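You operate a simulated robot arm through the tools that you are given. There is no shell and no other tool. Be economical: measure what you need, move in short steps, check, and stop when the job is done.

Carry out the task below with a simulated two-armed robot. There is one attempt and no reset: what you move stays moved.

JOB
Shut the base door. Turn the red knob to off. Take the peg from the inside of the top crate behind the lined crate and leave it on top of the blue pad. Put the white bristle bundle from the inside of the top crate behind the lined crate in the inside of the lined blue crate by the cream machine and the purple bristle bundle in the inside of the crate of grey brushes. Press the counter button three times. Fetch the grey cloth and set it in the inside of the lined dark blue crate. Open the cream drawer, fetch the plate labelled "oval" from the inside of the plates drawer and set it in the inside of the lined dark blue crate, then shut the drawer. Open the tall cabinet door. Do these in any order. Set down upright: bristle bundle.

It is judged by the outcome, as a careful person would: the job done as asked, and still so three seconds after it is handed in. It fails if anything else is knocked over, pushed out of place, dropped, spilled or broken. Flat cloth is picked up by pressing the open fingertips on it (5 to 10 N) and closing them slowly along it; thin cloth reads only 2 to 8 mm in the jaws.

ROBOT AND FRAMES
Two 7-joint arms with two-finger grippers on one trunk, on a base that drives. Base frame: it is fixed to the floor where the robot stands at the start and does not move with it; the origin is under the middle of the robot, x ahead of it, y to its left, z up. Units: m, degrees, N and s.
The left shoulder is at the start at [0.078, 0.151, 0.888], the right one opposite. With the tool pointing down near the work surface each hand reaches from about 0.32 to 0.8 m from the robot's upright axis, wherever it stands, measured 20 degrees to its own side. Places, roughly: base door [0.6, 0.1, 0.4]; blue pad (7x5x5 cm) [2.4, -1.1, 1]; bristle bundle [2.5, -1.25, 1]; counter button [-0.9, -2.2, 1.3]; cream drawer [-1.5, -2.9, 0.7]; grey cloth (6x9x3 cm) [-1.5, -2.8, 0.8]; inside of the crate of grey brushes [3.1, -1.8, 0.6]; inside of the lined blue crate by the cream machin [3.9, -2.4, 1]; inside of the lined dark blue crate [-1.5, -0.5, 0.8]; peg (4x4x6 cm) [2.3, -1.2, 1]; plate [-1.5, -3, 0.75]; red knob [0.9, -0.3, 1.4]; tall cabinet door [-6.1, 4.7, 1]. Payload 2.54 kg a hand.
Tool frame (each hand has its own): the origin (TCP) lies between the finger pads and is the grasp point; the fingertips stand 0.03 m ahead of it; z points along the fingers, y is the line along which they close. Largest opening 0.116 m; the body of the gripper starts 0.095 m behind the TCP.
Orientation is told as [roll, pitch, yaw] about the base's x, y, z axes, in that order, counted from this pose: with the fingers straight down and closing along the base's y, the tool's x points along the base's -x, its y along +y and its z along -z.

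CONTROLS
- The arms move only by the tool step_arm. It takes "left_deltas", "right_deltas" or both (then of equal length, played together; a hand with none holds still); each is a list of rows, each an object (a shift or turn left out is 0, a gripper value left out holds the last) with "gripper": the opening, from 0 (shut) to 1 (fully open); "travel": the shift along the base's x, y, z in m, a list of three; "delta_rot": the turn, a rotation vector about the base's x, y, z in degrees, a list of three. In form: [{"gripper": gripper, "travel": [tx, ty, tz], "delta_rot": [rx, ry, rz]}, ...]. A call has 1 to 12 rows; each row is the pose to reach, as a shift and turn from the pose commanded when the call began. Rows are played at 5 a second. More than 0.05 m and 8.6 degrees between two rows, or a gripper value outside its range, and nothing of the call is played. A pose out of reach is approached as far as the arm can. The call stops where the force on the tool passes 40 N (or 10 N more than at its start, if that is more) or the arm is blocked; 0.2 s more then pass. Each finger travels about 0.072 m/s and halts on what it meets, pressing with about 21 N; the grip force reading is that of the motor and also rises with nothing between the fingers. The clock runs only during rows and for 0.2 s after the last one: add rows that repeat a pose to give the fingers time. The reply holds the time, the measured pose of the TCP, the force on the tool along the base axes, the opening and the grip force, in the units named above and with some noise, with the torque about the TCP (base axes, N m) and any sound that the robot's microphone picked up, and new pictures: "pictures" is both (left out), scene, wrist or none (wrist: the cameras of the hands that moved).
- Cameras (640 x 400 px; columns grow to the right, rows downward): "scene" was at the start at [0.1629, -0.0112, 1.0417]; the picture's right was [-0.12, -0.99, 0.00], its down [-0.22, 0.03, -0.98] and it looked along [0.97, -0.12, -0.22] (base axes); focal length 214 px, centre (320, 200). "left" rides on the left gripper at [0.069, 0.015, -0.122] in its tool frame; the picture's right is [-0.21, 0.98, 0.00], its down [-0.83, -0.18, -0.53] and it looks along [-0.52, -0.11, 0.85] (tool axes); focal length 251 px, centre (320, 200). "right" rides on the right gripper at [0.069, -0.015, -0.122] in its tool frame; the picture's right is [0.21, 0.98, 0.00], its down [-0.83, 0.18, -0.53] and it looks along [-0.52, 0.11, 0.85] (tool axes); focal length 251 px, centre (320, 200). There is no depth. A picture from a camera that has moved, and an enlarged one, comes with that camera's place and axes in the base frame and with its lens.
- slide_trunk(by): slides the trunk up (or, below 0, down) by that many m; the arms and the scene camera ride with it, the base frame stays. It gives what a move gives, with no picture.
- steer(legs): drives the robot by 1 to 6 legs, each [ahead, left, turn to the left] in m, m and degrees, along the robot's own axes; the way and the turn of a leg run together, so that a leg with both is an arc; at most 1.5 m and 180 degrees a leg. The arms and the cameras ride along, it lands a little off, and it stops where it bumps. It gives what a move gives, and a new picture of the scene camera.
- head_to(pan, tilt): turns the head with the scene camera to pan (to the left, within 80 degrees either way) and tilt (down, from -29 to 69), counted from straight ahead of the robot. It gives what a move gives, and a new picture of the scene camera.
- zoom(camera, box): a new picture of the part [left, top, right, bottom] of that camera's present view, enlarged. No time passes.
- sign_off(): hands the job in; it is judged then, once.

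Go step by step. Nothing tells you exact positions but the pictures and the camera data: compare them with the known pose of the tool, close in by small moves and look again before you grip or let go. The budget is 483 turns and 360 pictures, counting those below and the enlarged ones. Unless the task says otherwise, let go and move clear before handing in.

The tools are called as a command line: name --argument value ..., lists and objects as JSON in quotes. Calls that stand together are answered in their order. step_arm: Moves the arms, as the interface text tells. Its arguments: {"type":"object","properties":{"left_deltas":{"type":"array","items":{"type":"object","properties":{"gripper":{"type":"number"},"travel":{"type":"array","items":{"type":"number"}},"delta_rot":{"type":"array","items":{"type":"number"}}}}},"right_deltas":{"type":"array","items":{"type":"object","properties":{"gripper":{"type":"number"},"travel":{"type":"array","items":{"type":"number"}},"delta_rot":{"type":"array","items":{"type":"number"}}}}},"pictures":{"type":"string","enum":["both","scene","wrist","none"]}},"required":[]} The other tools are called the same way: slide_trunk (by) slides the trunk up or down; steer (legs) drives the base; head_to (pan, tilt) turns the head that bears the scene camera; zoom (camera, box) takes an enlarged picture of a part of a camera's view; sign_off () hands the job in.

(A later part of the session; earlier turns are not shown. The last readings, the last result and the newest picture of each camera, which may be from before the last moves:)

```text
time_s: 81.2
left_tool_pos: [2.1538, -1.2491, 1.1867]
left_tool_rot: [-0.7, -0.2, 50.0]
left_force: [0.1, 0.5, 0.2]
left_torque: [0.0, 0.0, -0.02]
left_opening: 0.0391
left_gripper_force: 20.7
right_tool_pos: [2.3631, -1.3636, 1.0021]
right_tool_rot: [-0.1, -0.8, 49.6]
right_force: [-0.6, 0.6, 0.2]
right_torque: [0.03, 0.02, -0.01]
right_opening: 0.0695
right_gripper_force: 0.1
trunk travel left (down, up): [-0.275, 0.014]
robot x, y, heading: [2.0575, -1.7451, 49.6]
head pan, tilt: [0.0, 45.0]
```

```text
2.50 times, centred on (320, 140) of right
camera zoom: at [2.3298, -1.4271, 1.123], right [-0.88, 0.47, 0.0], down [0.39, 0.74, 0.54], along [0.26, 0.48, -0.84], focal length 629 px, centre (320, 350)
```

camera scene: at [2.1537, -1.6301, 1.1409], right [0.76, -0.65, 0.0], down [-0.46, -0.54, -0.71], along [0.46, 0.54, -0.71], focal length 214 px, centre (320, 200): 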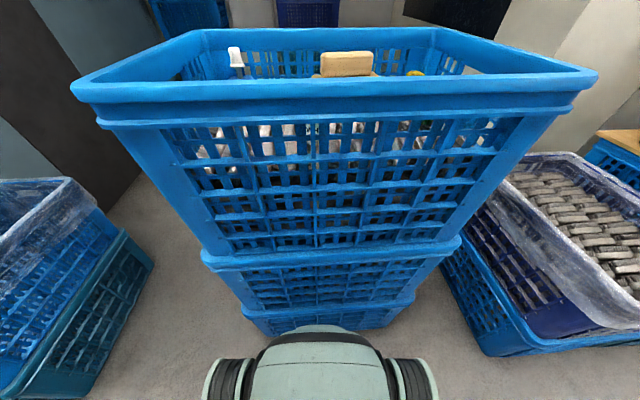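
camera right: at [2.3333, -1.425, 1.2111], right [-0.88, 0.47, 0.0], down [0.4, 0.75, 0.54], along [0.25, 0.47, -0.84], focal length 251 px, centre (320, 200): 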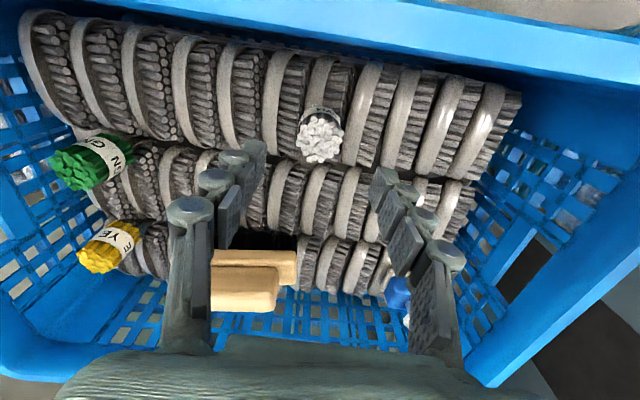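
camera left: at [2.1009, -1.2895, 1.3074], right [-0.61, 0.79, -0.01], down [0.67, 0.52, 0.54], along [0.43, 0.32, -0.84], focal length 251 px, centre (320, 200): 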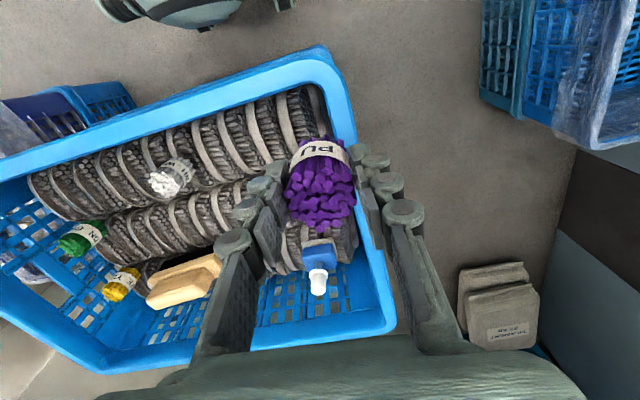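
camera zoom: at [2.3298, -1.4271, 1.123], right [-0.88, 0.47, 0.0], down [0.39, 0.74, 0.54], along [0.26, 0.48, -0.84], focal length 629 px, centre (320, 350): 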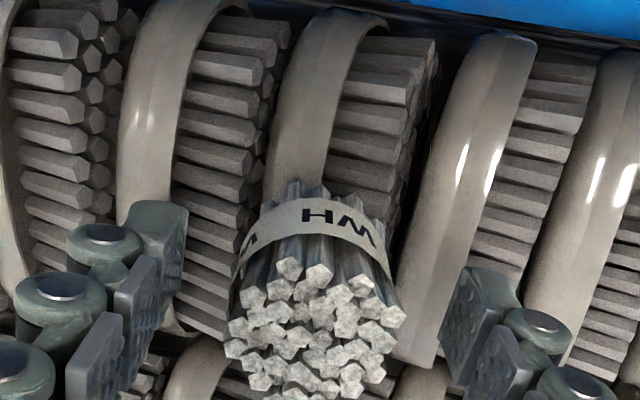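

step_arm --right_deltas '[{"gripper": 0.6, "travel": [0.002, 0.002, -0.003]}, {"gripper": 0.4, "travel": [0.002, 0.002, -0.003]}, {"gripper": 0.3, "travel": [0.002, 0.002, -0.003]}, {"gripper": 0.2, "travel": [0.002, 0.002, -0.003]}, {"gripper": 0.2, "travel": [0.002, 0.002, -0.003]}]' --pictures "both"

```text
time_s: 82.4
left_tool_pos: [2.1523, -1.25, 1.1872]
left_tool_rot: [-0.6, -0.4, 50.0]
left_force: [0.3, 0.3, -0.5]
left_torque: [0.0, 0.01, 0.0]
left_opening: 0.0392
left_gripper_force: 21.4
right_tool_pos: [2.3659, -1.3631, 1.0022]
right_tool_rot: [-0.1, -1.1, 49.5]
right_force: [0.9, -1.0, 2.0]
right_torque: [0.04, 0.0, -0.01]
right_opening: 0.0397
right_gripper_force: 20.4
trunk travel left (down, up): [-0.275, 0.014]
robot x, y, heading: [2.0532, -1.7432, 49.8]
head pan, tilt: [0.0, 45.0]
camera scene: at [2.1499, -1.6327, 1.142], right [0.76, -0.65, 0.0], down [-0.45, -0.54, -0.71], along [0.46, 0.54, -0.7], focal length 214 px, centre (320, 200)
camera right: at [2.3302, -1.4266, 1.1227], right [-0.88, 0.47, -0.01], down [0.39, 0.74, 0.55], along [0.26, 0.48, -0.83], focal length 251 px, centre (320, 200)
```

scene: 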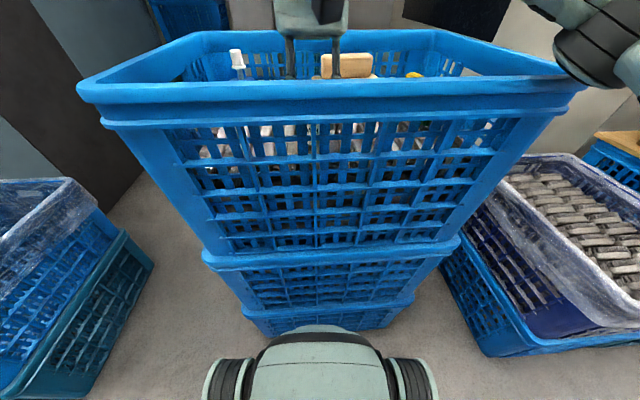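
right: 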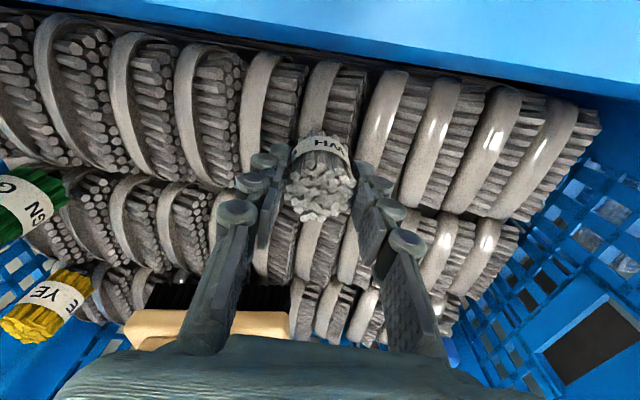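

The elbow was touching the crate's right rim, so I lift straight up at once.

step_arm --right_deltas '[{"travel": [0, 0, 0.03]}, {"travel": [0, 0, 0.07]}, {"travel": [0, 0, 0.11]}, {"travel": [0, 0, 0.15]}, {"travel": [0, 0, 0.18]}]' --pictures "both"

```text
time_s: 83.6
left_tool_pos: [2.1585, -1.2486, 1.1848]
left_tool_rot: [-0.5, 0.0, 50.0]
left_force: [0.3, -0.8, -0.2]
left_torque: [0.01, 0.01, 0.01]
left_opening: 0.0391
left_gripper_force: 21.2
right_tool_pos: [2.3678, -1.3608, 1.175]
right_tool_rot: [0.0, -0.1, 49.6]
right_force: [0.1, 0.3, -0.7]
right_torque: [0.02, 0.0, 0.0]
right_opening: 0.0391
right_gripper_force: 20.7
trunk travel left (down, up): [-0.275, 0.014]
robot x, y, heading: [2.057, -1.7446, 49.6]
head pan, tilt: [0.0, 45.0]
camera scene: at [2.1541, -1.631, 1.1409], right [0.76, -0.65, 0.0], down [-0.46, -0.54, -0.71], along [0.46, 0.54, -0.71], focal length 214 px, centre (320, 200)
camera right: at [2.3345, -1.4235, 1.2958], right [-0.88, 0.47, 0.0], down [0.4, 0.75, 0.54], along [0.25, 0.47, -0.84], focal length 251 px, centre (320, 200)
```

scene: 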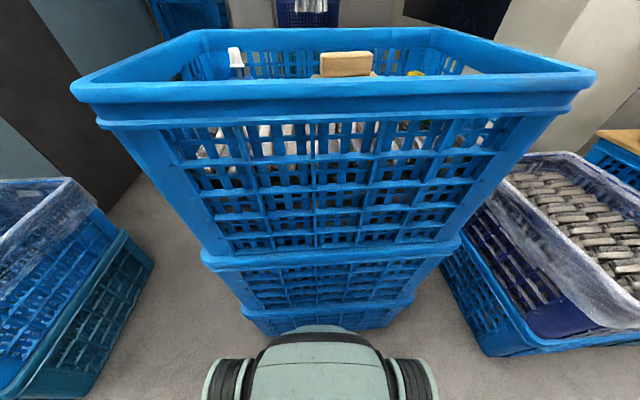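
right: 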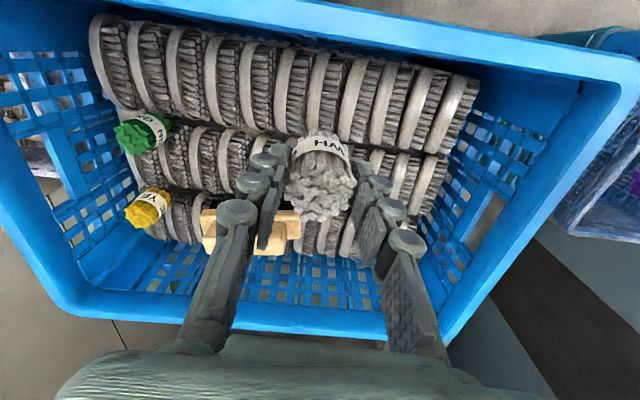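

Both bundles are held and the crate hasn't shifted. I back off and strafe right to face the crate of grey brushes.

steer --legs '[[-0.2, 0, 0], [0, -0.84, 0]]'

```text
time_s: 93.2
left_tool_pos: [2.6667, -1.9389, 1.1855]
left_tool_rot: [-0.4, -0.1, 50.4]
left_force: [0.5, -0.2, -0.6]
left_torque: [-0.02, -0.01, 0.02]
left_opening: 0.0384
left_gripper_force: 21.3
right_tool_pos: [2.878, -2.0517, 1.1729]
right_tool_rot: [0.0, -0.1, 50.0]
right_force: [-0.4, -0.7, -0.1]
right_torque: [0.02, -0.05, -0.04]
right_opening: 0.0389
right_gripper_force: 21.1
trunk travel left (down, up): [-0.275, 0.014]
robot x, y, heading: [2.5646, -2.4377, 50.0]
head pan, tilt: [0.0, 45.0]
camera scene: at [2.6665, -2.3227, 1.1409], right [0.77, -0.64, 0.0], down [-0.45, -0.54, -0.71], along [0.45, 0.54, -0.71], focal length 214 px, centre (320, 200)
```

scene: 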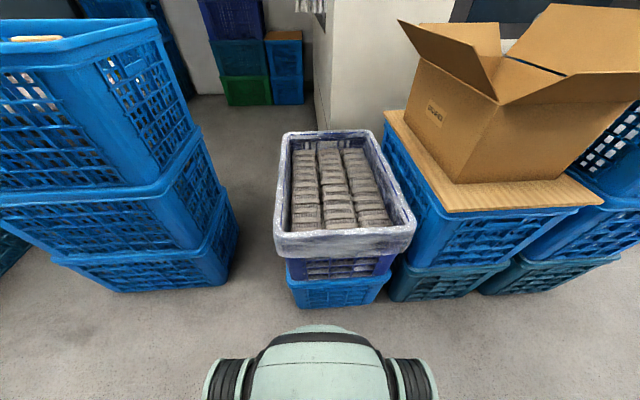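

The crate of grey brushes is straight ahead. I look closer at its top surface.

zoom --camera "scene" --box '[260, 120, 430, 270]'

zoom --camera "left" --box '[0, 0, 640, 400]'

```text
2.67 times, centred on (345, 195) of scene
camera zoom: at [2.6665, -2.3227, 1.1409], right [0.77, -0.64, 0.0], down [-0.45, -0.54, -0.71], along [0.45, 0.54, -0.71], focal length 572 px, centre (253, 213)
```

zoom: 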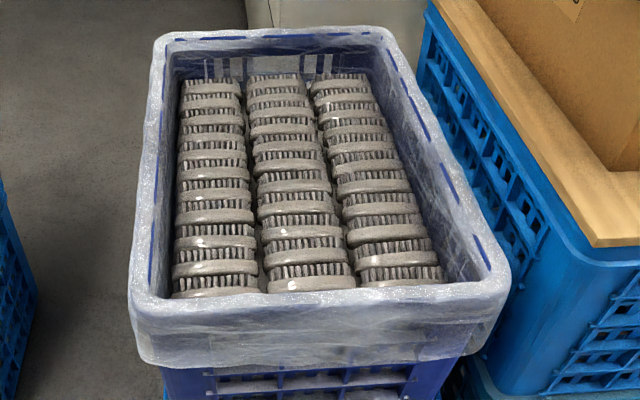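

```text
1.00 times, centred on (320, 200) of left (not enlarged: the box is as wide or as high as the picture)
camera zoom: at [2.6119, -1.9826, 1.3079], right [-0.62, 0.79, -0.01], down [0.66, 0.52, 0.54], along [0.43, 0.32, -0.84], focal length 251 px, centre (320, 200)
```

zoom: 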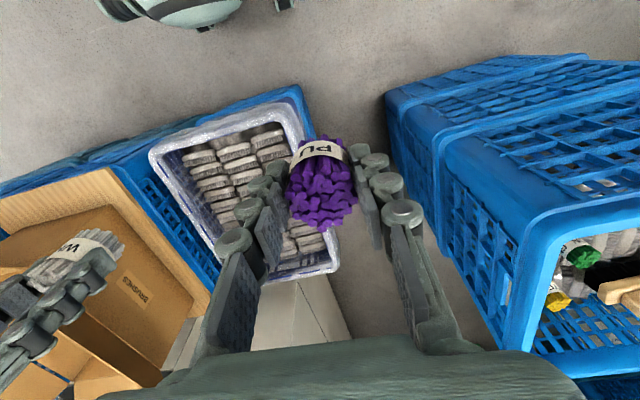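

Brush top is at about z=0.57; I aim to stand the purple bundle near (3.03,-1.91). I roll forward 8 cm and bring the left hand over that place.

steer --legs '[[0.08, 0, 0]]'

step_arm --left_deltas '[{"travel": [0.035, -0.01, -0.03]}, {"travel": [0.07, -0.02, -0.06]}, {"travel": [0.105, -0.03, -0.09]}, {"travel": [0.14, -0.03, -0.12]}, {"travel": [0.175, -0.03, -0.15]}, {"travel": [0.21, -0.03, -0.18]}, {"travel": [0.245, -0.03, -0.21]}, {"travel": [0.28, -0.03, -0.24]}, {"travel": [0.31, -0.03, -0.27]}]' --right_deltas '[{"travel": [0.02, -0.02, 0]}, {"travel": [0.04, -0.04, 0]}, {"travel": [0.06, -0.06, 0]}, {"travel": [0.08, -0.08, 0]}, {"travel": [0.1, -0.1, 0]}, {"travel": [0.1, -0.1, 0]}, {"travel": [0.1, -0.1, 0]}, {"travel": [0.1, -0.1, 0]}, {"travel": [0.1, -0.1, 0]}]' --pictures "both"

```text
time_s: 94.3
left_tool_pos: [2.7184, -1.8783, 1.1851]
left_tool_rot: [-0.5, 0.0, 50.4]
left_force: [0.9, 0.5, -0.5]
left_torque: [-0.07, 0.01, -0.01]
left_opening: 0.0387
left_gripper_force: 20.9
right_tool_pos: [2.9308, -1.9883, 1.1741]
right_tool_rot: [0.0, 0.0, 50.0]
right_force: [0.5, 0.4, -0.1]
right_torque: [-0.06, 0.05, 0.02]
right_opening: 0.039
right_gripper_force: 20.7
trunk travel left (down, up): [-0.275, 0.014]
robot x, y, heading: [2.6178, -2.3756, 50.2]
head pan, tilt: [0.0, 45.0]
camera scene: at [2.718, -2.261, 1.1408], right [0.77, -0.64, 0.0], down [-0.45, -0.54, -0.71], along [0.45, 0.54, -0.71], focal length 214 px, centre (320, 200)
```

scene: 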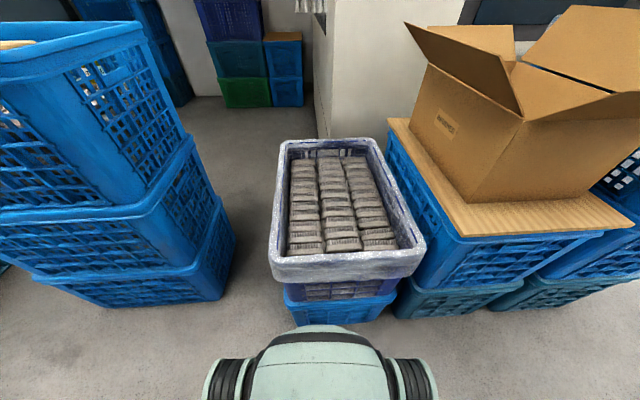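

```text
time_s: 96.3
left_tool_pos: [3.0292, -1.908, 0.9148]
left_tool_rot: [-0.6, 0.0, 50.5]
left_force: [0.2, 0.1, -0.4]
left_torque: [-0.01, 0.0, -0.01]
left_opening: 0.0386
left_gripper_force: 21.3
right_tool_pos: [3.0305, -2.0892, 1.1731]
right_tool_rot: [0.0, -0.1, 50.1]
right_force: [0.2, 0.0, -1.1]
right_torque: [0.0, 0.0, -0.02]
right_opening: 0.0393
right_gripper_force: 21.1
trunk travel left (down, up): [-0.275, 0.014]
robot x, y, heading: [2.6209, -2.3782, 50.0]
head pan, tilt: [0.0, 45.0]
camera scene: at [2.7181, -2.2615, 1.1409], right [0.77, -0.64, 0.0], down [-0.45, -0.54, -0.71], along [0.45, 0.54, -0.71], focal length 214 px, centre (320, 200)
camera right: at [2.9977, -2.1518, 1.2946], right [-0.89, 0.46, 0.0], down [0.39, 0.75, 0.53], along [0.25, 0.47, -0.84], focal length 251 px, centre (320, 200)
camera left: at [2.9741, -1.9513, 1.0378], right [-0.62, 0.79, -0.01], down [0.66, 0.52, 0.53], along [0.43, 0.32, -0.84], focal length 251 px, centre (320, 200)
```

scene: 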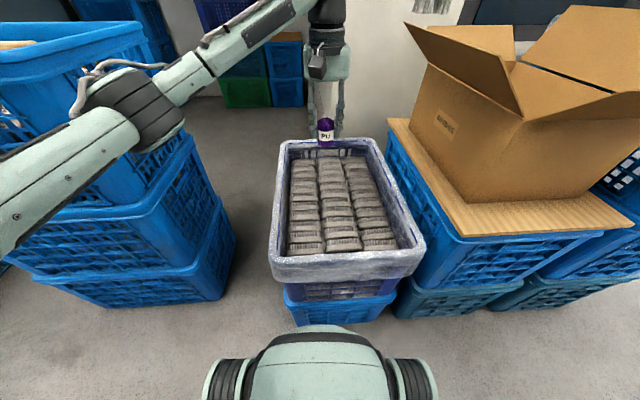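
right: 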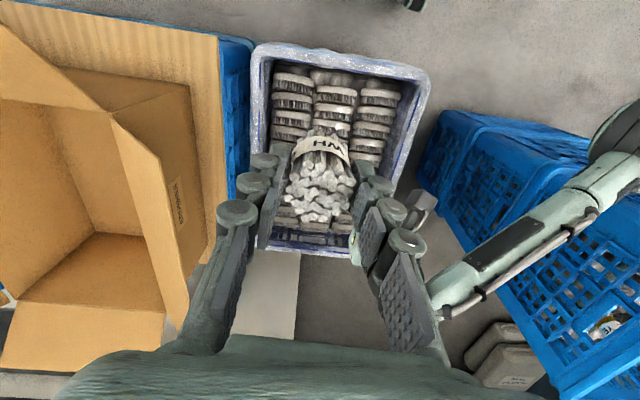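
left: 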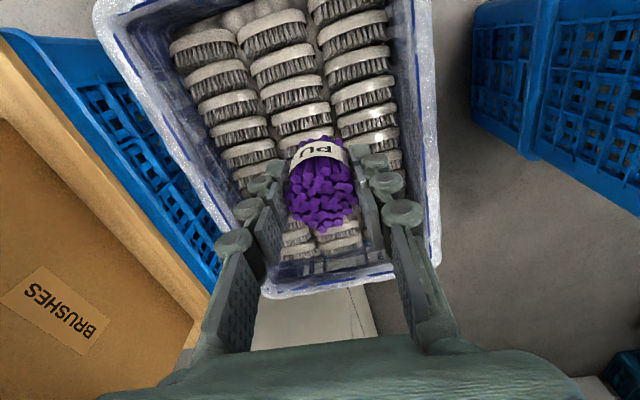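

The bundle would fall between two columns; I shift to the middle column and descend partway.

step_arm --left_deltas '[{"travel": [0.016, -0.021, -0.03]}, {"travel": [0.033, -0.042, -0.06]}, {"travel": [0.033, -0.042, -0.1]}, {"travel": [0.033, -0.042, -0.14]}, {"travel": [0.033, -0.042, -0.18]}, {"travel": [0.033, -0.042, -0.22]}, {"travel": [0.033, -0.042, -0.25]}, {"travel": [0.033, -0.042, -0.25]}]' --pictures "both"

```text
time_s: 98.1
left_tool_pos: [3.0613, -1.9492, 0.6651]
left_tool_rot: [-0.5, 0.0, 50.4]
left_force: [-0.3, -0.1, -0.4]
left_torque: [0.01, 0.0, 0.0]
left_opening: 0.0386
left_gripper_force: 21.3
right_tool_pos: [3.0292, -2.0891, 1.1732]
right_tool_rot: [-0.1, -0.1, 50.0]
right_force: [-0.4, -0.1, -0.6]
right_torque: [-0.02, -0.03, 0.05]
right_opening: 0.0388
right_gripper_force: 20.7
trunk travel left (down, up): [-0.275, 0.014]
robot x, y, heading: [2.6195, -2.3751, 49.9]
head pan, tilt: [0.0, 45.0]
camera scene: at [2.7175, -2.2616, 1.1409], right [0.77, -0.64, 0.0], down [-0.45, -0.54, -0.71], along [0.45, 0.54, -0.71], focal length 214 px, centre (320, 200)
camera left: at [3.0067, -1.9929, 0.7877], right [-0.62, 0.79, -0.01], down [0.66, 0.52, 0.54], along [0.43, 0.32, -0.84], focal length 251 px, centre (320, 200)
```

scene: 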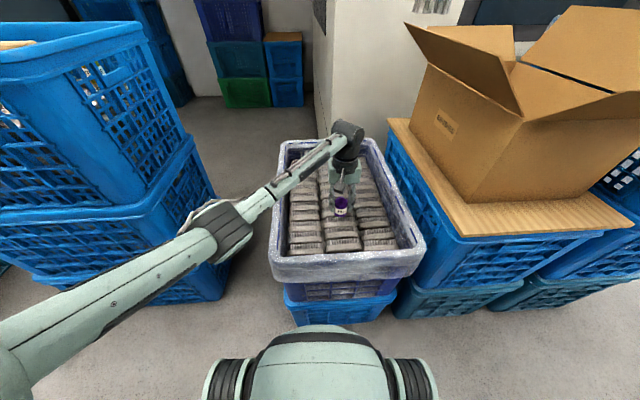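
left: 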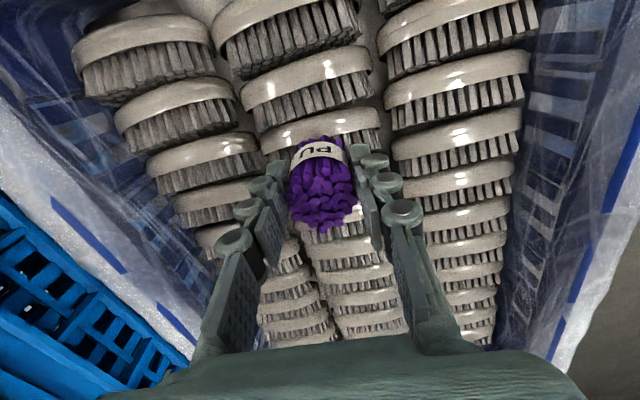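

Right over the middle column. I lower slowly to contact.

step_arm --left_deltas '[{"travel": [0, 0, -0.02]}, {"travel": [0, 0, -0.035]}, {"travel": [0, 0, -0.042]}, {"travel": [0, 0, -0.047]}]' --pictures "none"

zoom --camera "left" --box '[200, 60, 440, 240]'

```text
time_s: 99.1
left_tool_pos: [3.0619, -1.9521, 0.6181]
left_tool_rot: [-0.5, -0.1, 50.4]
left_force: [0.0, -1.0, 13.8]
left_torque: [0.07, -0.09, 0.04]
left_opening: 0.0389
left_gripper_force: 20.1
right_tool_pos: [3.0289, -2.0905, 1.174]
right_tool_rot: [0.0, -0.2, 50.0]
right_force: [-0.3, 0.0, -0.7]
right_torque: [0.02, 0.01, 0.0]
right_opening: 0.0388
right_gripper_force: 21.2
trunk travel left (down, up): [-0.275, 0.014]
robot x, y, heading: [2.6223, -2.3757, 50.3]
head pan, tilt: [0.0, 45.0]
```

```text
2.22 times, centred on (320, 150) of left
camera zoom: at [3.0059, -1.9944, 0.7408], right [-0.62, 0.79, -0.01], down [0.66, 0.52, 0.54], along [0.43, 0.32, -0.84], focal length 559 px, centre (320, 311)
```

zoom: 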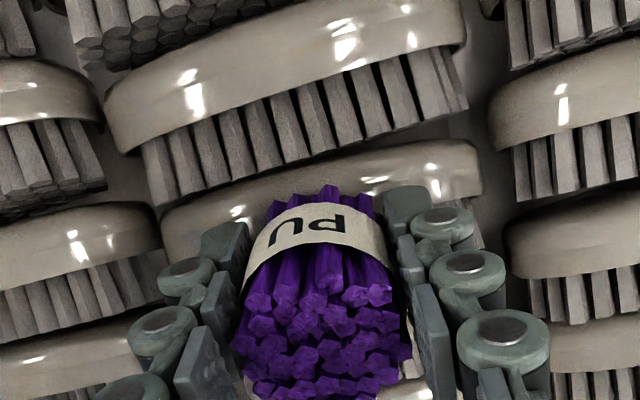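

Contact at z=0.618 (14 N). I ease 1 mm and open slowly.

step_arm --left_deltas '[{"gripper": 0.34, "travel": [0, 0, 0.001]}, {"gripper": 0.37, "travel": [0, 0, 0.001]}, {"gripper": 0.42, "travel": [0, 0, 0.001]}, {"gripper": 0.5, "travel": [0, 0, 0.001]}, {"gripper": 0.5, "travel": [0, 0, 0.001]}]' --pictures "none"

zoom --camera "left" --box '[200, 60, 440, 240]'

```text
time_s: 100.3
left_tool_pos: [3.062, -1.9502, 0.6187]
left_tool_rot: [-0.4, 0.1, 50.4]
left_force: [0.6, 0.0, 0.0]
left_torque: [0.01, 0.0, 0.02]
left_opening: 0.0582
left_gripper_force: 0.1
right_tool_pos: [3.0297, -2.0894, 1.1744]
right_tool_rot: [0.0, -0.2, 49.9]
right_force: [0.6, 0.2, -0.6]
right_torque: [0.0, 0.01, 0.0]
right_opening: 0.0388
right_gripper_force: 20.8
trunk travel left (down, up): [-0.275, 0.014]
robot x, y, heading: [2.6214, -2.3763, 50.2]
head pan, tilt: [0.0, 45.0]
```

```text
2.22 times, centred on (320, 150) of left
camera zoom: at [3.0062, -1.9935, 0.7416], right [-0.62, 0.79, -0.01], down [0.66, 0.52, 0.54], along [0.43, 0.32, -0.84], focal length 559 px, centre (320, 311)
```

zoom: 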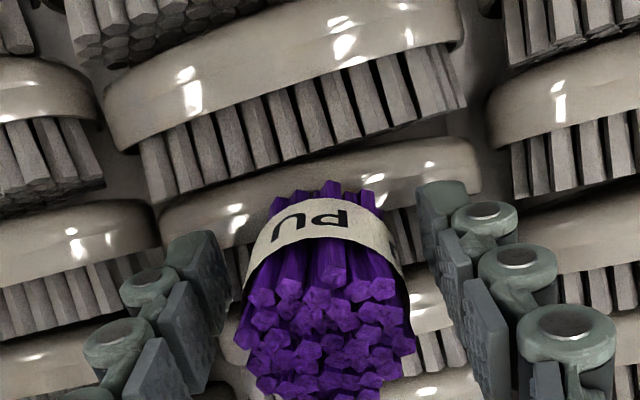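

It stands by itself. I rise straight up and pull back.

step_arm --left_deltas '[{"travel": [0, 0, 0.045]}, {"travel": [0, 0, 0.09]}, {"travel": [0, 0, 0.135]}, {"travel": [0, 0, 0.18]}, {"travel": [0, 0, 0.225]}, {"travel": [-0.02, 0.02, 0.27]}, {"travel": [-0.05, 0.03, 0.3]}, {"travel": [-0.09, 0.03, 0.32]}, {"travel": [-0.13, 0.03, 0.34]}]' --pictures "both"

zoom --camera "scene" --box '[260, 130, 430, 280]'

```text
refused: row 6 steps farther than a row can; nothing moved
```

```text
2.67 times, centred on (345, 205) of scene
camera zoom: at [2.7175, -2.2616, 1.1409], right [0.77, -0.64, 0.0], down [-0.45, -0.54, -0.71], along [0.45, 0.54, -0.71], focal length 572 px, centre (253, 187)
```

zoom: 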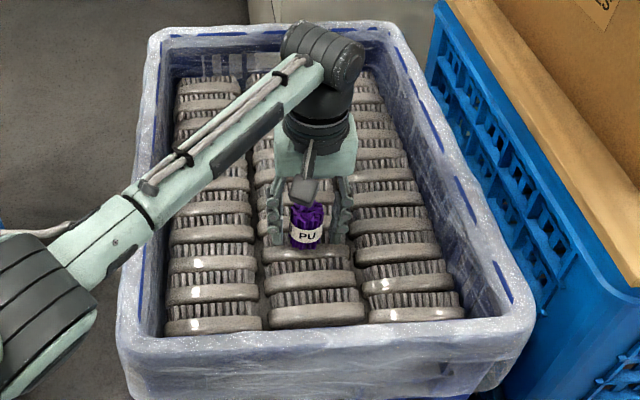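

step_arm --left_deltas '[{"travel": [0, 0, 0.045]}, {"travel": [0, 0, 0.09]}, {"travel": [0, 0, 0.135]}, {"travel": [0, 0, 0.18]}, {"travel": [0, 0, 0.225]}, {"travel": [-0.02, 0.01, 0.265]}, {"travel": [-0.05, 0.02, 0.3]}, {"travel": [-0.09, 0.03, 0.32]}, {"travel": [-0.13, 0.03, 0.34]}, {"travel": [-0.17, 0.03, 0.36]}]' --pictures "scene"

zoom --camera "scene" --box '[260, 130, 430, 280]'

head_to --pan -70 --tilt 15

```text
time_s: 102.5
left_tool_pos: [2.8897, -1.9197, 0.9788]
left_tool_rot: [-0.4, 0.1, 50.4]
left_force: [-0.4, 0.6, 0.3]
left_torque: [-0.01, -0.02, 0.01]
left_opening: 0.0579
left_gripper_force: 0.1
right_tool_pos: [3.0285, -2.0894, 1.1741]
right_tool_rot: [0.0, -0.1, 50.0]
right_force: [-0.5, -0.2, 0.2]
right_torque: [0.0, 0.0, 0.0]
right_opening: 0.0391
right_gripper_force: 21.3
trunk travel left (down, up): [-0.275, 0.014]
robot x, y, heading: [2.6196, -2.3749, 49.9]
head pan, tilt: [0.0, 45.0]
camera scene: at [2.7168, -2.2617, 1.141], right [0.77, -0.64, 0.0], down [-0.45, -0.54, -0.71], along [0.45, 0.54, -0.71], focal length 214 px, centre (320, 200)
```

scene: 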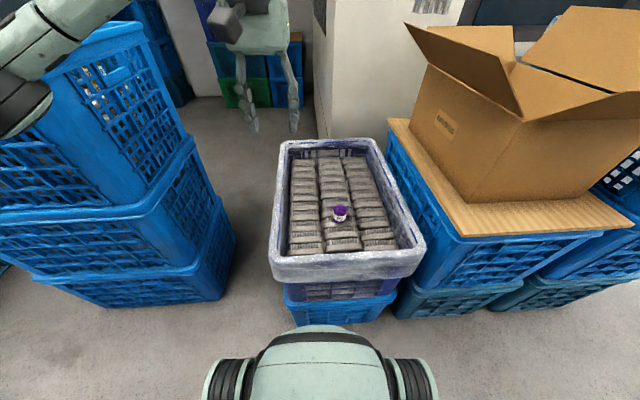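

```text
2.67 times, centred on (345, 205) of scene
camera zoom: at [2.7168, -2.2617, 1.141], right [0.77, -0.64, 0.0], down [-0.45, -0.54, -0.71], along [0.45, 0.54, -0.71], focal length 572 px, centre (253, 187)
```

zoom: 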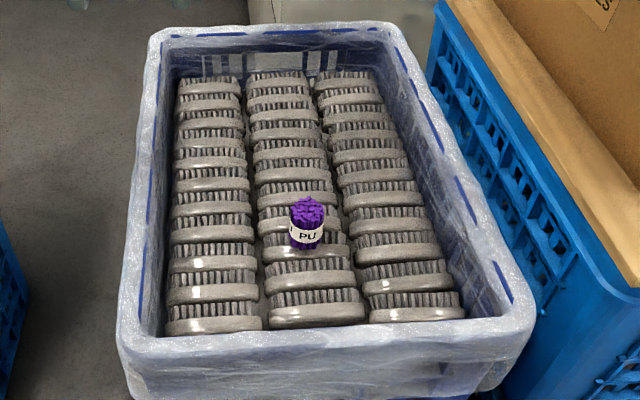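

```text
time_s: 103.9
left_tool_pos: [2.8914, -1.9198, 0.9785]
left_tool_rot: [-0.5, 0.1, 50.4]
left_force: [0.3, -0.2, 0.4]
left_torque: [0.02, -0.02, 0.01]
left_opening: 0.0579
left_gripper_force: 0.0
right_tool_pos: [3.0295, -2.0893, 1.1744]
right_tool_rot: [0.1, -0.1, 50.0]
right_force: [-0.4, 0.8, 0.5]
right_torque: [-0.02, -0.03, 0.01]
right_opening: 0.0386
right_gripper_force: 20.6
trunk travel left (down, up): [-0.275, 0.014]
robot x, y, heading: [2.6232, -2.3763, 50.1]
head pan, tilt: [-70.0, 15.0]
camera scene: at [2.7532, -2.3557, 1.1877], right [-0.34, -0.94, 0.0], down [-0.24, 0.09, -0.97], along [0.91, -0.33, -0.26], focal length 214 px, centre (320, 200)
```

scene: 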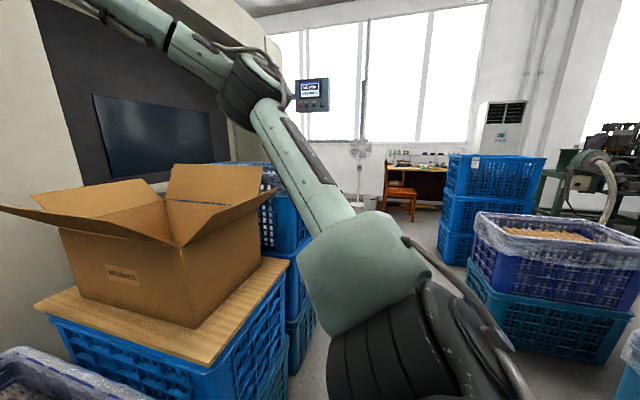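

Purple stands upright in the brush crate. I back off a bit and strafe right toward the lined blue crate by the cream machine.

steer --legs '[[-0.18, 0, 0], [0, -0.75, 0]]'

head_to --pan -15 --tilt 25

```text
time_s: 112.6
left_tool_pos: [3.3458, -2.5373, 0.979]
left_tool_rot: [-0.5, 0.0, 50.4]
left_force: [1.5, 1.0, -0.9]
left_torque: [0.01, -0.02, -0.01]
left_opening: 0.0581
left_gripper_force: 0.1
right_tool_pos: [3.4846, -2.7065, 1.1736]
right_tool_rot: [0.0, -0.1, 50.0]
right_force: [0.1, -0.1, -0.3]
right_torque: [0.01, -0.03, -0.02]
right_opening: 0.0383
right_gripper_force: 20.4
trunk travel left (down, up): [-0.275, 0.014]
robot x, y, heading: [3.0715, -2.9935, 50.0]
head pan, tilt: [-70.0, 15.0]
camera scene: at [3.2083, -2.973, 1.1877], right [-0.34, -0.94, 0.0], down [-0.24, 0.09, -0.97], along [0.91, -0.33, -0.26], focal length 214 px, centre (320, 200)
```

scene: 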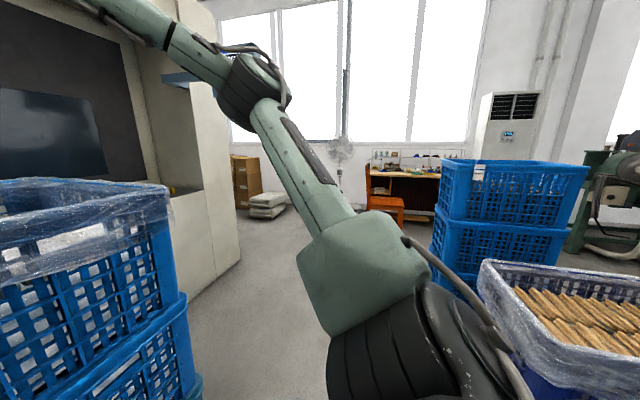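

```text
time_s: 113.8
left_tool_pos: [3.3457, -2.5354, 0.9789]
left_tool_rot: [-0.5, 0.0, 50.5]
left_force: [0.3, 0.3, -0.5]
left_torque: [-0.01, 0.0, 0.04]
left_opening: 0.0579
left_gripper_force: 0.1
right_tool_pos: [3.4853, -2.7058, 1.1738]
right_tool_rot: [-0.1, -0.1, 49.9]
right_force: [0.7, -0.8, -0.5]
right_torque: [0.0, 0.01, 0.02]
right_opening: 0.0386
right_gripper_force: 21.3
trunk travel left (down, up): [-0.275, 0.014]
robot x, y, heading: [3.0753, -2.996, 50.2]
head pan, tilt: [-15.0, 25.0]
camera scene: at [3.1959, -2.8882, 1.1715], right [0.57, -0.82, 0.0], down [-0.35, -0.24, -0.91], along [0.74, 0.52, -0.42], focal length 214 px, centre (320, 200)
```

scene: 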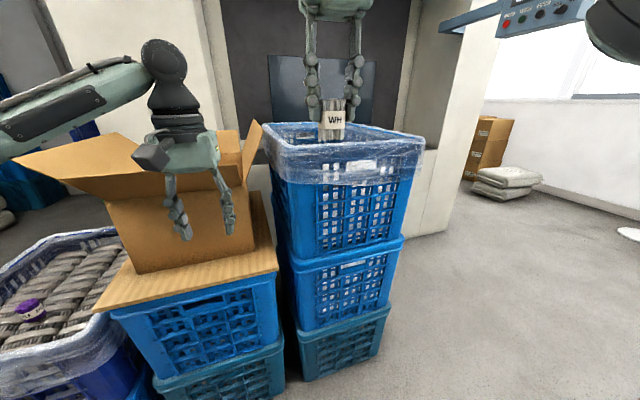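

The lined blue crate is ahead-right (rim ~1.05). I raise the left hand and pull it back before moving in.

step_arm --left_deltas '[{"travel": [-0.02, -0.02, 0.04]}, {"travel": [-0.04, -0.04, 0.08]}, {"travel": [-0.06, -0.06, 0.12]}, {"travel": [-0.09, -0.07, 0.15]}, {"travel": [-0.12, -0.08, 0.18]}, {"travel": [-0.15, -0.08, 0.21]}]' --pictures "none"

steer --legs '[[0, -0.24, 0], [0.28, 0, 0]]'

zoom --camera "right" --box '[0, 0, 640, 400]'

```text
time_s: 115.2
left_tool_pos: [3.195, -2.6174, 1.1876]
left_tool_rot: [-0.5, 0.0, 50.4]
left_force: [-0.6, -0.1, -0.6]
left_torque: [0.0, 0.0, 0.02]
left_opening: 0.0582
left_gripper_force: 0.0
right_tool_pos: [3.4844, -2.7071, 1.1742]
right_tool_rot: [0.0, -0.2, 50.0]
right_force: [0.0, -0.5, -0.4]
right_torque: [0.02, -0.07, -0.01]
right_opening: 0.0386
right_gripper_force: 20.4
trunk travel left (down, up): [-0.275, 0.014]
robot x, y, heading: [3.074, -2.99, 50.3]
head pan, tilt: [-15.0, 25.0]
```

```text
time_s: 119.7
left_tool_pos: [3.5588, -2.5542, 1.1878]
left_tool_rot: [-0.5, 0.0, 50.4]
left_force: [0.0, -0.1, -0.3]
left_torque: [-0.02, 0.03, 0.01]
left_opening: 0.0578
left_gripper_force: 0.0
right_tool_pos: [3.8484, -2.6427, 1.1735]
right_tool_rot: [0.0, -0.1, 50.1]
right_force: [1.1, 1.1, -1.3]
right_torque: [0.0, 0.0, 0.0]
right_opening: 0.0385
right_gripper_force: 21.3
trunk travel left (down, up): [-0.275, 0.014]
robot x, y, heading: [3.4355, -2.9319, 50.4]
head pan, tilt: [-15.0, 25.0]
camera scene: at [3.559, -2.8257, 1.1714], right [0.58, -0.82, 0.0], down [-0.35, -0.24, -0.91], along [0.74, 0.52, -0.42], focal length 214 px, centre (320, 200)
```

scene: 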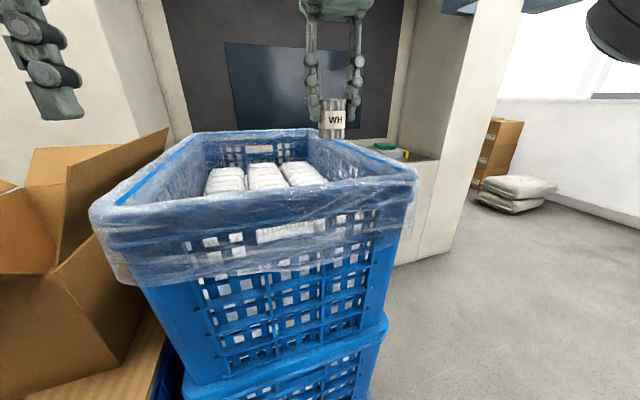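

```text
1.00 times, centred on (320, 200) of right (not enlarged: the box is as wide or as high as the picture)
camera zoom: at [3.8151, -2.7061, 1.2946], right [-0.89, 0.46, 0.0], down [0.39, 0.75, 0.53], along [0.25, 0.47, -0.84], focal length 251 px, centre (320, 200)
```

zoom: 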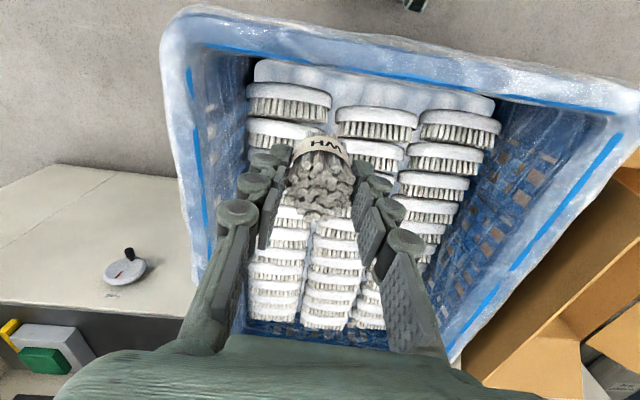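

White brushes fill the crate (top ~0.94). To keep my right elbow off the rim I shift the base 15 cm right, then reach the middle column.

steer --legs '[[0, -0.16, 0]]'

step_arm --right_deltas '[{"travel": [-0.04, 0.025, 0]}, {"travel": [-0.08, 0.05, 0]}, {"travel": [-0.115, 0.08, 0]}, {"travel": [-0.12, 0.1, 0]}]' --pictures "both"

```text
time_s: 121.9
left_tool_pos: [3.6818, -2.6578, 1.1877]
left_tool_rot: [-0.5, 0.0, 50.4]
left_force: [0.3, -0.2, -0.1]
left_torque: [0.02, -0.01, 0.01]
left_opening: 0.0581
left_gripper_force: 0.0
right_tool_pos: [3.9705, -2.7465, 1.1735]
right_tool_rot: [0.0, 0.0, 50.1]
right_force: [-0.2, -0.3, -1.2]
right_torque: [0.05, -0.04, -0.02]
right_opening: 0.0384
right_gripper_force: 21.0
trunk travel left (down, up): [-0.275, 0.014]
robot x, y, heading: [3.5662, -3.0336, 50.0]
head pan, tilt: [-15.0, 25.0]
camera scene: at [3.6819, -2.9289, 1.1715], right [0.58, -0.82, 0.0], down [-0.35, -0.24, -0.91], along [0.74, 0.52, -0.42], focal length 214 px, centre (320, 200)
```

scene: 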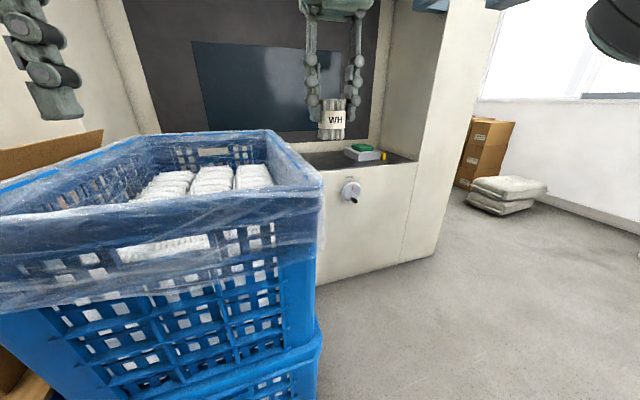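

```text
time_s: 122.9
left_tool_pos: [3.6816, -2.6564, 1.1871]
left_tool_rot: [-0.5, 0.1, 50.5]
left_force: [0.3, -0.7, -0.4]
left_torque: [0.01, 0.01, -0.04]
left_opening: 0.0577
left_gripper_force: 0.1
right_tool_pos: [3.8492, -2.6465, 1.1741]
right_tool_rot: [0.0, -0.2, 50.1]
right_force: [-0.1, 0.2, -0.2]
right_torque: [0.0, 0.0, 0.03]
right_opening: 0.0388
right_gripper_force: 21.2
trunk travel left (down, up): [-0.275, 0.014]
robot x, y, heading: [3.5633, -3.0344, 50.2]
head pan, tilt: [-15.0, 25.0]
camera scene: at [3.6818, -2.9286, 1.1715], right [0.58, -0.82, 0.0], down [-0.35, -0.24, -0.91], along [0.74, 0.52, -0.42], focal length 214 px, centre (320, 200)
camera right: at [3.8174, -2.7095, 1.2952], right [-0.89, 0.46, 0.0], down [0.39, 0.75, 0.53], along [0.25, 0.47, -0.84], focal length 251 px, centre (320, 200)
```

scene: 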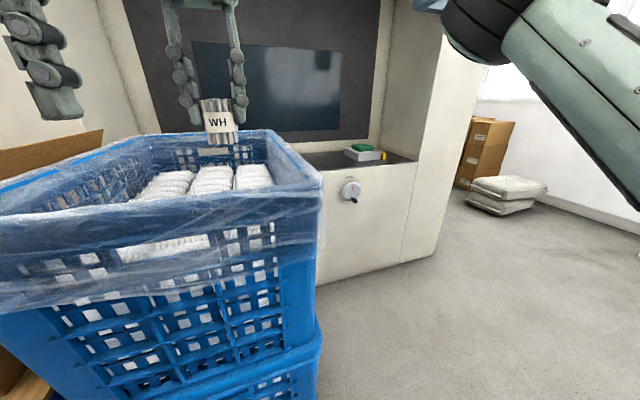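
right: 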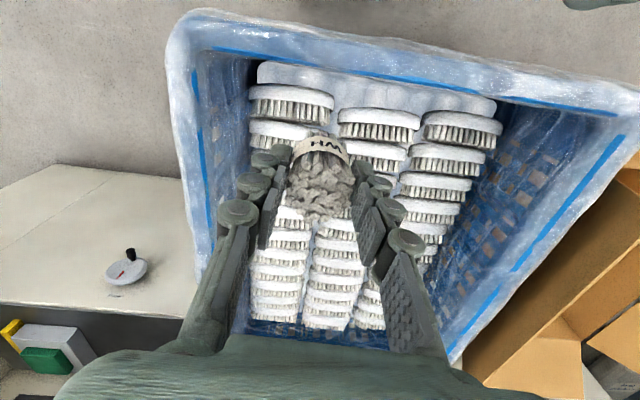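

I move the left hand further left out of the way and the right hand over the middle column.

step_arm --left_deltas '[{"travel": [-0.04, 0.012, 0]}, {"travel": [-0.08, 0.022, 0]}, {"travel": [-0.11, 0.03, 0]}, {"travel": [-0.11, 0.03, 0]}, {"travel": [-0.11, 0.03, 0]}, {"travel": [-0.11, 0.03, 0]}]' --right_deltas '[{"travel": [0, 0, 0]}, {"travel": [0, 0, 0]}, {"travel": [-0.024, 0.04, 0]}, {"travel": [-0.047, 0.0815, 0]}, {"travel": [-0.047, 0.0815, -0.05]}, {"travel": [-0.047, 0.0815, -0.1]}]' --pictures "both"

```text
time_s: 124.3
left_tool_pos: [3.5739, -2.6263, 1.1851]
left_tool_rot: [-0.4, 0.0, 50.6]
left_force: [-0.3, -0.2, 0.3]
left_torque: [-0.01, 0.02, 0.02]
left_opening: 0.058
left_gripper_force: 0.1
right_tool_pos: [3.8042, -2.5634, 1.0729]
right_tool_rot: [0.1, -0.1, 50.1]
right_force: [0.4, 0.2, -0.7]
right_torque: [-0.01, -0.02, 0.01]
right_opening: 0.0385
right_gripper_force: 21.0
trunk travel left (down, up): [-0.275, 0.014]
robot x, y, heading: [3.5579, -3.0308, 50.4]
head pan, tilt: [-15.0, 25.0]
camera scene: at [3.6817, -2.9283, 1.1715], right [0.58, -0.82, 0.0], down [-0.35, -0.24, -0.91], along [0.74, 0.52, -0.42], focal length 214 px, centre (320, 200)
camera right: at [3.7715, -2.627, 1.1944], right [-0.89, 0.46, 0.0], down [0.39, 0.75, 0.54], along [0.25, 0.48, -0.84], focal length 251 px, centre (320, 200)
camera left: at [3.5188, -2.6695, 1.3081], right [-0.62, 0.79, -0.01], down [0.66, 0.52, 0.54], along [0.43, 0.32, -0.84], focal length 251 px, centre (320, 200)
```

scene: 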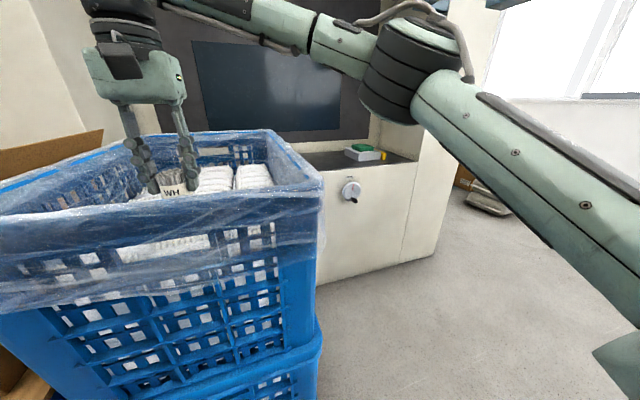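
right: 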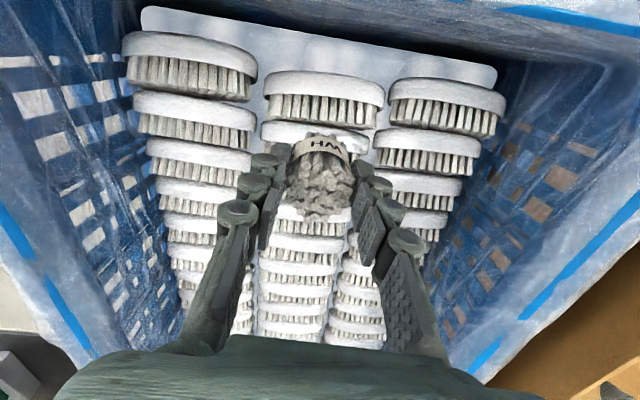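
left: 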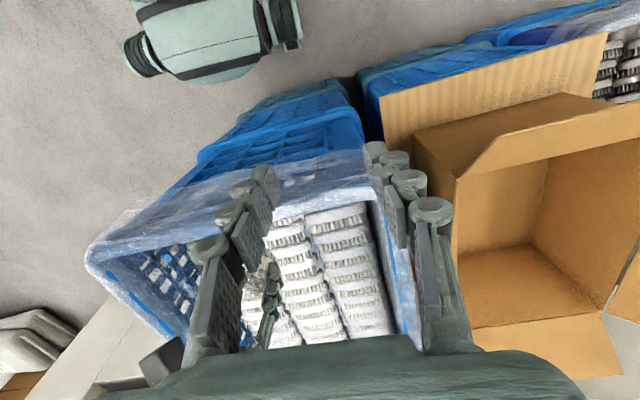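

Centred over the middle column (second brush). I lower to contact.

step_arm --right_deltas '[{"travel": [0, 0, -0.035]}, {"travel": [0, 0, -0.06]}, {"travel": [0, 0, -0.072]}, {"travel": [0, 0, -0.08]}]' --pictures "none"

zoom --camera "right" --box '[200, 60, 440, 240]'

```text
time_s: 125.3
left_tool_pos: [3.5738, -2.629, 1.1869]
left_tool_rot: [-0.4, -0.1, 50.5]
left_force: [-0.8, 0.3, 0.3]
left_torque: [0.0, -0.01, -0.03]
left_opening: 0.0579
left_gripper_force: 0.1
right_tool_pos: [3.8024, -2.565, 0.9974]
right_tool_rot: [0.2, -0.5, 50.0]
right_force: [4.0, 2.6, 33.0]
right_torque: [-0.31, -0.31, 0.11]
right_opening: 0.039
right_gripper_force: 21.0
trunk travel left (down, up): [-0.275, 0.014]
robot x, y, heading: [3.5625, -3.0362, 50.3]
head pan, tilt: [-15.0, 25.0]
```

```text
2.22 times, centred on (320, 150) of right
camera zoom: at [3.7703, -2.6294, 1.1184], right [-0.89, 0.46, 0.0], down [0.39, 0.74, 0.54], along [0.25, 0.48, -0.84], focal length 559 px, centre (320, 311)
```

zoom: 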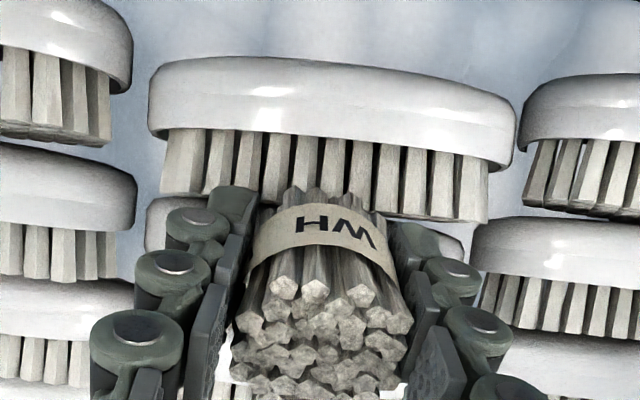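

Contact at 33 N; I ease up 4 mm and open gently.

step_arm --right_deltas '[{"travel": [0, 0, 0.004]}, {"gripper": 0.34, "travel": [0, 0, 0.005]}, {"gripper": 0.37, "travel": [0, 0, 0.005]}, {"gripper": 0.42, "travel": [0, 0, 0.005]}, {"gripper": 0.5, "travel": [0, 0, 0.005]}, {"gripper": 0.5, "travel": [0, 0, 0.005]}]' --pictures "none"

zoom --camera "right" --box '[200, 60, 440, 240]'

```text
time_s: 126.7
left_tool_pos: [3.5743, -2.6271, 1.1863]
left_tool_rot: [-0.4, 0.0, 50.5]
left_force: [0.4, 0.0, 0.0]
left_torque: [0.01, -0.02, 0.01]
left_opening: 0.0582
left_gripper_force: 0.0
right_tool_pos: [3.8022, -2.564, 0.9979]
right_tool_rot: [0.0, -0.2, 50.0]
right_force: [-0.3, 0.7, -0.2]
right_torque: [-0.02, -0.03, 0.01]
right_opening: 0.0579
right_gripper_force: 0.0
trunk travel left (down, up): [-0.275, 0.014]
robot x, y, heading: [3.559, -3.0338, 50.0]
head pan, tilt: [-15.0, 25.0]
```

```text
2.22 times, centred on (320, 150) of right
camera zoom: at [3.7705, -2.6275, 1.1196], right [-0.89, 0.46, 0.0], down [0.39, 0.75, 0.53], along [0.25, 0.47, -0.84], focal length 559 px, centre (320, 311)
```

zoom: 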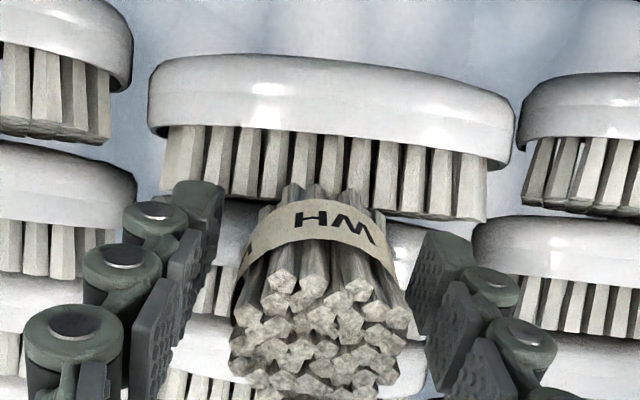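

Standing. I rise straight up and check.

step_arm --right_deltas '[{"travel": [0, 0, 0.04]}, {"travel": [0, 0, 0.08]}, {"travel": [0, 0, 0.12]}, {"travel": [0, 0, 0.16]}, {"travel": [0.02, -0.03, 0.17]}, {"travel": [0.04, -0.06, 0.17]}, {"travel": [0.06, -0.09, 0.17]}]' --pictures "wrist"

zoom --camera "scene" --box '[60, 100, 340, 280]'

```text
time_s: 128.3
left_tool_pos: [3.5741, -2.6279, 1.1862]
left_tool_rot: [-0.3, -0.1, 50.6]
left_force: [0.4, -1.2, 0.5]
left_torque: [0.0, 0.02, 0.01]
left_opening: 0.0582
left_gripper_force: 0.0
right_tool_pos: [3.8631, -2.6562, 1.1699]
right_tool_rot: [0.1, -0.1, 50.2]
right_force: [-0.1, -0.1, 0.9]
right_torque: [0.03, 0.04, 0.01]
right_opening: 0.0581
right_gripper_force: 0.1
trunk travel left (down, up): [-0.275, 0.014]
robot x, y, heading: [3.5625, -3.0358, 50.4]
head pan, tilt: [-15.0, 25.0]
camera right: at [3.8307, -2.7192, 1.2904], right [-0.89, 0.46, 0.0], down [0.39, 0.75, 0.54], along [0.25, 0.48, -0.84], focal length 251 px, centre (320, 200)
```

right: 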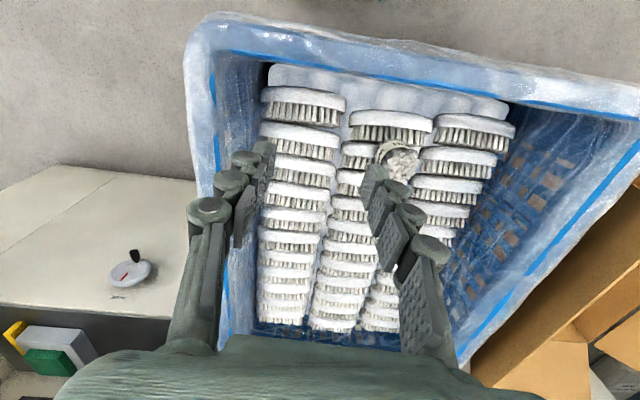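

```text
2.22 times, centred on (200, 190) of scene
camera zoom: at [3.6823, -2.9295, 1.1715], right [0.58, -0.82, 0.0], down [-0.35, -0.24, -0.91], along [0.74, 0.52, -0.42], focal length 477 px, centre (587, 222)
```

zoom: 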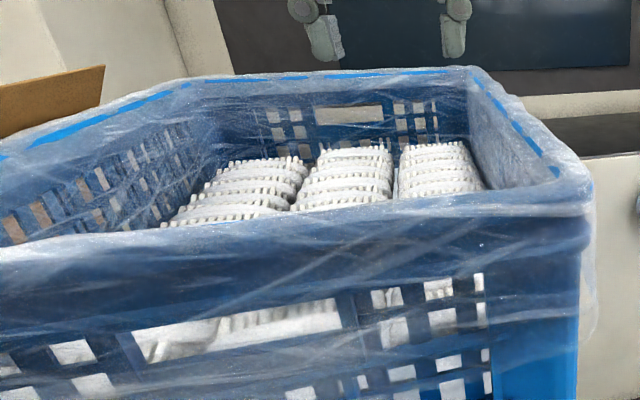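

zoom --camera "right" --box '[330, 90, 480, 210]'

```text
3.33 times, centred on (405, 150) of right
camera zoom: at [3.8307, -2.7192, 1.2904], right [-0.89, 0.46, 0.0], down [0.39, 0.75, 0.54], along [0.25, 0.48, -0.84], focal length 838 px, centre (37, 367)
```

zoom: 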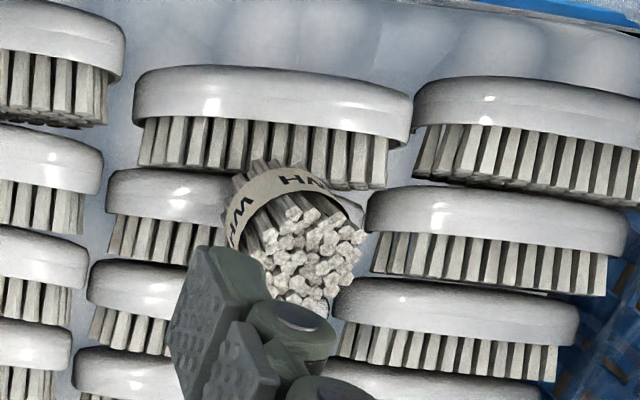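

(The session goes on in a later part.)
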